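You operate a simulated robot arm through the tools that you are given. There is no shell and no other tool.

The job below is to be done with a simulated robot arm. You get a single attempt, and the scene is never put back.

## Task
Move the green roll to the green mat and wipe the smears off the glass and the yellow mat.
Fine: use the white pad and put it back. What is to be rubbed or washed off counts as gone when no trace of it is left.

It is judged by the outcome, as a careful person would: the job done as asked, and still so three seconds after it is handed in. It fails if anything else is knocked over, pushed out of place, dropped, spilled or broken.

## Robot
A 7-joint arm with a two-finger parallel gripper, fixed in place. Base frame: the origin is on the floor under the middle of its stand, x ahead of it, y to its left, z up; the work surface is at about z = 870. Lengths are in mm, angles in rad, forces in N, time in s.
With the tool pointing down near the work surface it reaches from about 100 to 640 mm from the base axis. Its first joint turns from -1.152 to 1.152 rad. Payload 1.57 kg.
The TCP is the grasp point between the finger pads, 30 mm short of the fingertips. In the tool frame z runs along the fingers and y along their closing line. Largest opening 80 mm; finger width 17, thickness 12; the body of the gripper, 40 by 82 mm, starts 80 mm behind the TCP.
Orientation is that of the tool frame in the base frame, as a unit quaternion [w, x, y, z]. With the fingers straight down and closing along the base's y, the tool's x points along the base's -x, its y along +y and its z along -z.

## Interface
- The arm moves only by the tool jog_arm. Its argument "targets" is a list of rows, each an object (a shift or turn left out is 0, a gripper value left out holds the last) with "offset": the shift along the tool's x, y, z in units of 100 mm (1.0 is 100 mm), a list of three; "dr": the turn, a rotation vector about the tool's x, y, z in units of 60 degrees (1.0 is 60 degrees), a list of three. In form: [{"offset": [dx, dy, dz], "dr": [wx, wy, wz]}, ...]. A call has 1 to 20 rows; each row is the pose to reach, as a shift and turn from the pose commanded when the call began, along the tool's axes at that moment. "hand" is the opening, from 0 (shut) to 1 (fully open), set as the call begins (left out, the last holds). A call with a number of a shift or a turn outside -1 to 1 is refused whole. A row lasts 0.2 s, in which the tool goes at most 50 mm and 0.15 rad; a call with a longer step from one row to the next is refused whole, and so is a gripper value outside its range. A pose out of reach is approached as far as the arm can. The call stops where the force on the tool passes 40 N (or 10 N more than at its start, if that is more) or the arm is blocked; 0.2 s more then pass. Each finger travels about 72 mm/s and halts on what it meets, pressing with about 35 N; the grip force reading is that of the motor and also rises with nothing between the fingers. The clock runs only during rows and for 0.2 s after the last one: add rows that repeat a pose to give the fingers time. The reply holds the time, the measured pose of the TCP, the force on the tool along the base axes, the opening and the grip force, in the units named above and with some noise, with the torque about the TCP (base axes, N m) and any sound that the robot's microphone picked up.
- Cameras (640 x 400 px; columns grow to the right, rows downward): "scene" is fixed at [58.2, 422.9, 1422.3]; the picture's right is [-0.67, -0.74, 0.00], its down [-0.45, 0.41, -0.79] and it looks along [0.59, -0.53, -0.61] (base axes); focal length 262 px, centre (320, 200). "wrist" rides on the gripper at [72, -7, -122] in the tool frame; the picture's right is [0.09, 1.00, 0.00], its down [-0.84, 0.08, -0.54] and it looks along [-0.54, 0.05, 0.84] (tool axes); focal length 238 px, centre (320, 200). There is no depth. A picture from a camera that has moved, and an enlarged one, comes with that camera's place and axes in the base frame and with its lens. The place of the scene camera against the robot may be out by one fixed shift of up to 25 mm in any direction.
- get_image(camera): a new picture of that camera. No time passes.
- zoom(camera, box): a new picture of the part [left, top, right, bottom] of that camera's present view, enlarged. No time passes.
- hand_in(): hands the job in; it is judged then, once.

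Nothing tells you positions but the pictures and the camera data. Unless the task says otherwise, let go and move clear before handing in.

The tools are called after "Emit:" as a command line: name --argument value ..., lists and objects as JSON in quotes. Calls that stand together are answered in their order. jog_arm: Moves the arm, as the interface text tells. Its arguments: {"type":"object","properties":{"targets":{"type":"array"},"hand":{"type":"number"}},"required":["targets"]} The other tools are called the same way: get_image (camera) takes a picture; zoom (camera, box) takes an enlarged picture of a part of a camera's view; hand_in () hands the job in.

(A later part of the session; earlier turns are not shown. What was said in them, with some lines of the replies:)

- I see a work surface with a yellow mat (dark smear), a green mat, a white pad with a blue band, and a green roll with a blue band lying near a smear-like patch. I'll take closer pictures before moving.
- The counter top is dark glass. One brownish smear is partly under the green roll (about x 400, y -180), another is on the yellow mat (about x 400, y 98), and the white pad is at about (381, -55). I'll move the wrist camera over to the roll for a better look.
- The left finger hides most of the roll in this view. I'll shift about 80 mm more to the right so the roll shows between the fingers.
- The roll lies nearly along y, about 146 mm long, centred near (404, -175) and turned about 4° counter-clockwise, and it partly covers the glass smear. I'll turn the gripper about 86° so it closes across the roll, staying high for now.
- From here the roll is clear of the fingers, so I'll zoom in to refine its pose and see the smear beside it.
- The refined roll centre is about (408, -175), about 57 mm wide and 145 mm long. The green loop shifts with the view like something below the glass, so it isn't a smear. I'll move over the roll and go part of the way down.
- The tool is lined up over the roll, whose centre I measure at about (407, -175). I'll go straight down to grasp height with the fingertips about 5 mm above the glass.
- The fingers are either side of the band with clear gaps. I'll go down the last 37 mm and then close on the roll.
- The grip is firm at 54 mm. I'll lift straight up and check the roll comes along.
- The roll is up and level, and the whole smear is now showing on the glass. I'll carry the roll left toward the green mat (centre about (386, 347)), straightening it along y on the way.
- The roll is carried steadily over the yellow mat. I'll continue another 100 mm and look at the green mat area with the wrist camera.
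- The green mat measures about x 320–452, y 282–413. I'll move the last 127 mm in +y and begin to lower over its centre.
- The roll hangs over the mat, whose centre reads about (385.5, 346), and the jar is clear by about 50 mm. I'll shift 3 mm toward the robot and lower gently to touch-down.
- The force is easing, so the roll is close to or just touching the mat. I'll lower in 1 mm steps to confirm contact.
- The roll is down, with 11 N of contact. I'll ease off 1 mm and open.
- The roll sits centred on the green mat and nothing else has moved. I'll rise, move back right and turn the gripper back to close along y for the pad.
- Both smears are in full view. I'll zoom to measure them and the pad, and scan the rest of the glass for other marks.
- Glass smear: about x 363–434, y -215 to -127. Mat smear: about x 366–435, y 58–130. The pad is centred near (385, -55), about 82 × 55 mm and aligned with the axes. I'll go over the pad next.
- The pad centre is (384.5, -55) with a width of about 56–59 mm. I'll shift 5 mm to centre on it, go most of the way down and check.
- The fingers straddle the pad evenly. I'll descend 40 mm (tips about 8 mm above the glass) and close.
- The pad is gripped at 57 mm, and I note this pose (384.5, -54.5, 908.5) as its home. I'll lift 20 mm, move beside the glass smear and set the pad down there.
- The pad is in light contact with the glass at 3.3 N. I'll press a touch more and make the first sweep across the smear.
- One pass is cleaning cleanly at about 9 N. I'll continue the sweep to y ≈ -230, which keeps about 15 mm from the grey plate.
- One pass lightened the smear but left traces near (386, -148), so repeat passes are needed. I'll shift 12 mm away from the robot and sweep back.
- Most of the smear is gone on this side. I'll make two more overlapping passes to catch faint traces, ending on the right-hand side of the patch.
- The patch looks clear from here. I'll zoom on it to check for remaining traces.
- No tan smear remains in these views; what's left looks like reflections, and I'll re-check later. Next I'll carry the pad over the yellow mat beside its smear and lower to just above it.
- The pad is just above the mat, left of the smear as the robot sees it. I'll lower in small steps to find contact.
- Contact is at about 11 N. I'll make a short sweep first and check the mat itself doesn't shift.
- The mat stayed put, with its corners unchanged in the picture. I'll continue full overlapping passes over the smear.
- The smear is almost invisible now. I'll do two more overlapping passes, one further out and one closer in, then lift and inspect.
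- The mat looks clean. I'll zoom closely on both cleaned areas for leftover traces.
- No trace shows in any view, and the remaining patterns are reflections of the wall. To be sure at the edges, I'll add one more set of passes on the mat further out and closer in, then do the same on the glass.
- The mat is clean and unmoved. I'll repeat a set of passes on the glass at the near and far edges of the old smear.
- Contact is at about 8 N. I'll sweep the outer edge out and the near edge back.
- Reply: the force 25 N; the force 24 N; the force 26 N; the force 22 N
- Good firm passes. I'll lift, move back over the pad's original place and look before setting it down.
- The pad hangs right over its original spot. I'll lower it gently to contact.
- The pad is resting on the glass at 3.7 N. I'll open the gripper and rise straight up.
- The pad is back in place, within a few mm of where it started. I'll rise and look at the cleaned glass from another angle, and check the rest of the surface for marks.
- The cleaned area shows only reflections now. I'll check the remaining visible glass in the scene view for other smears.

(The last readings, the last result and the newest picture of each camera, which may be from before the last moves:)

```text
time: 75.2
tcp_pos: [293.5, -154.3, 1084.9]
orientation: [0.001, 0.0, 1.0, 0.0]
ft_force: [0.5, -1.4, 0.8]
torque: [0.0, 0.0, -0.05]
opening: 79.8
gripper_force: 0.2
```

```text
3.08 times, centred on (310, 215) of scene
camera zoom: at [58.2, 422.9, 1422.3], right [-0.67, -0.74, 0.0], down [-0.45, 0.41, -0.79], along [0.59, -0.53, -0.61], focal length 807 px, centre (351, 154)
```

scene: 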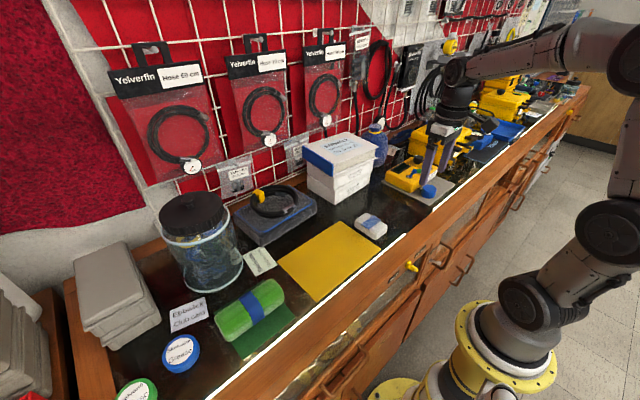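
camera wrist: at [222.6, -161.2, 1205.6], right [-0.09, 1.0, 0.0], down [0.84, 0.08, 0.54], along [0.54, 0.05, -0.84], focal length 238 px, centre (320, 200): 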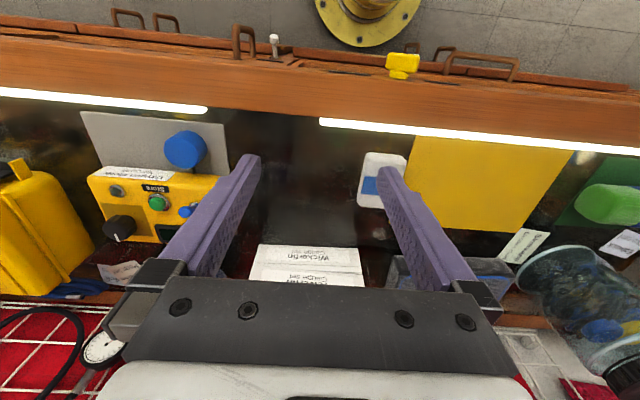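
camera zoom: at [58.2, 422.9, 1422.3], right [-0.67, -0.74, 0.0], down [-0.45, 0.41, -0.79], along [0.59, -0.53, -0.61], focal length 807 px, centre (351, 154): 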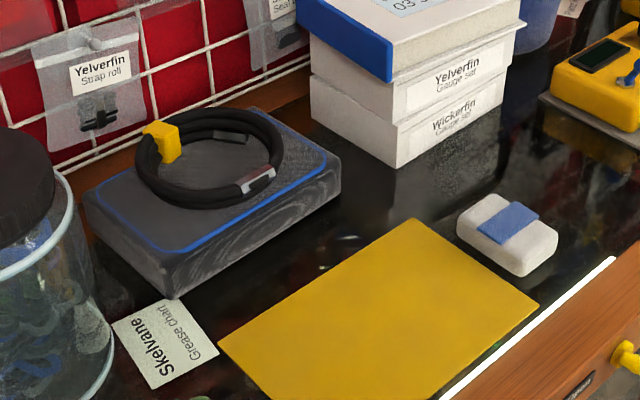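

Everything visible looks clean and in place. I'll take one last look at the wiped glass from the other side before finishing.

Emit:
jog_arm --targets '[{"offset": [0.0, 0.3, -0.1]}, {"offset": [0.0, 0.6, -0.1]}, {"offset": [-0.2, 0.9, -0.1]}]'

Emit:
zoom --camera "wrist" --box '[120, 60, 340, 200]'

Emit:
get_image --camera "wrist"

Emit:
zoom --camera "scene" --box '[340, 160, 460, 240]'

```text
time: 76.0
tcp_pos: [315.9, -63.6, 1095.1]
orientation: [-0.001, 0.0, 1.0, 0.0]
ft_force: [-0.9, 0.5, 0.3]
torque: [0.02, -0.01, 0.0]
opening: 80.2
gripper_force: 0.0
```

```text
2.86 times, centred on (230, 130) of wrist
camera zoom: at [243.7, -70.6, 1215.9], right [-0.09, 1.0, 0.0], down [0.84, 0.08, 0.54], along [0.54, 0.05, -0.84], focal length 681 px, centre (577, 400)
```

zoom: 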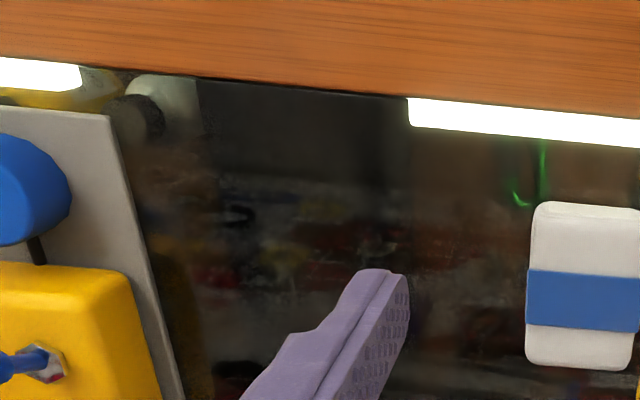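

```text
taken
camera wrist: at [243.7, -70.6, 1215.9], right [-0.09, 1.0, 0.0], down [0.84, 0.08, 0.54], along [0.54, 0.05, -0.84], focal length 238 px, centre (320, 200)
```

wrist: 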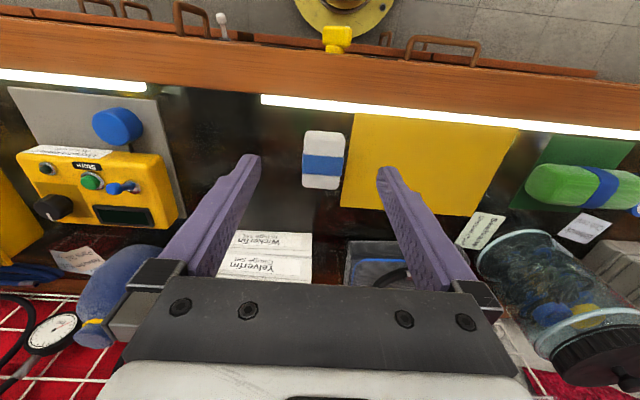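

```text
5.00 times, centred on (400, 200) of scene
camera zoom: at [58.2, 422.9, 1422.3], right [-0.67, -0.74, 0.0], down [-0.45, 0.41, -0.79], along [0.59, -0.53, -0.61], focal length 1311 px, centre (-80, 200)
```

zoom: 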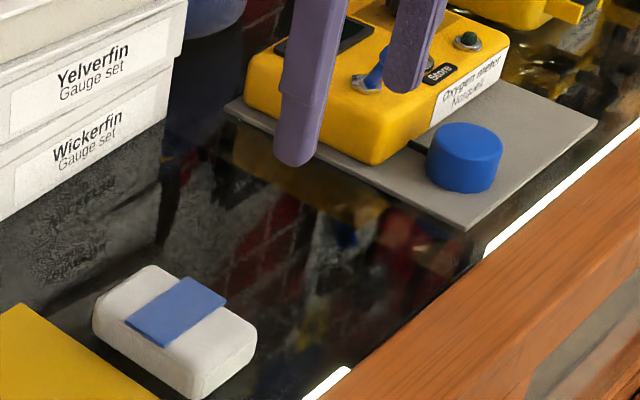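

From every angle the glass and the yellow mat show no smears. The pad is within about 3 mm of where it started, the green roll sits on the green mat, nothing else has moved, and the gripper is open and clear. I'm handing in now.

Emit:
hand_in

```text
The job is handed in.
```

The job is done and handed in; the hand-in reply gave no verdict.

- **Green roll:** it rests centred on the green mat. At about 146 mm it is longer than the mat (about 130 mm), so each end overhangs by roughly 8 mm.
- **Smears:** the last views of the glass and the yellow mat show no trace of them. I went over both with extra passes at the edges. The glass is dark and reflective, so a very faint film there would be hard to see.
- **White pad:** it is back within about 3 mm of where it started.
- **Everything else:** nothing else looked moved in the final pictures, and the gripper was open and clear of the work surface when I handed in.
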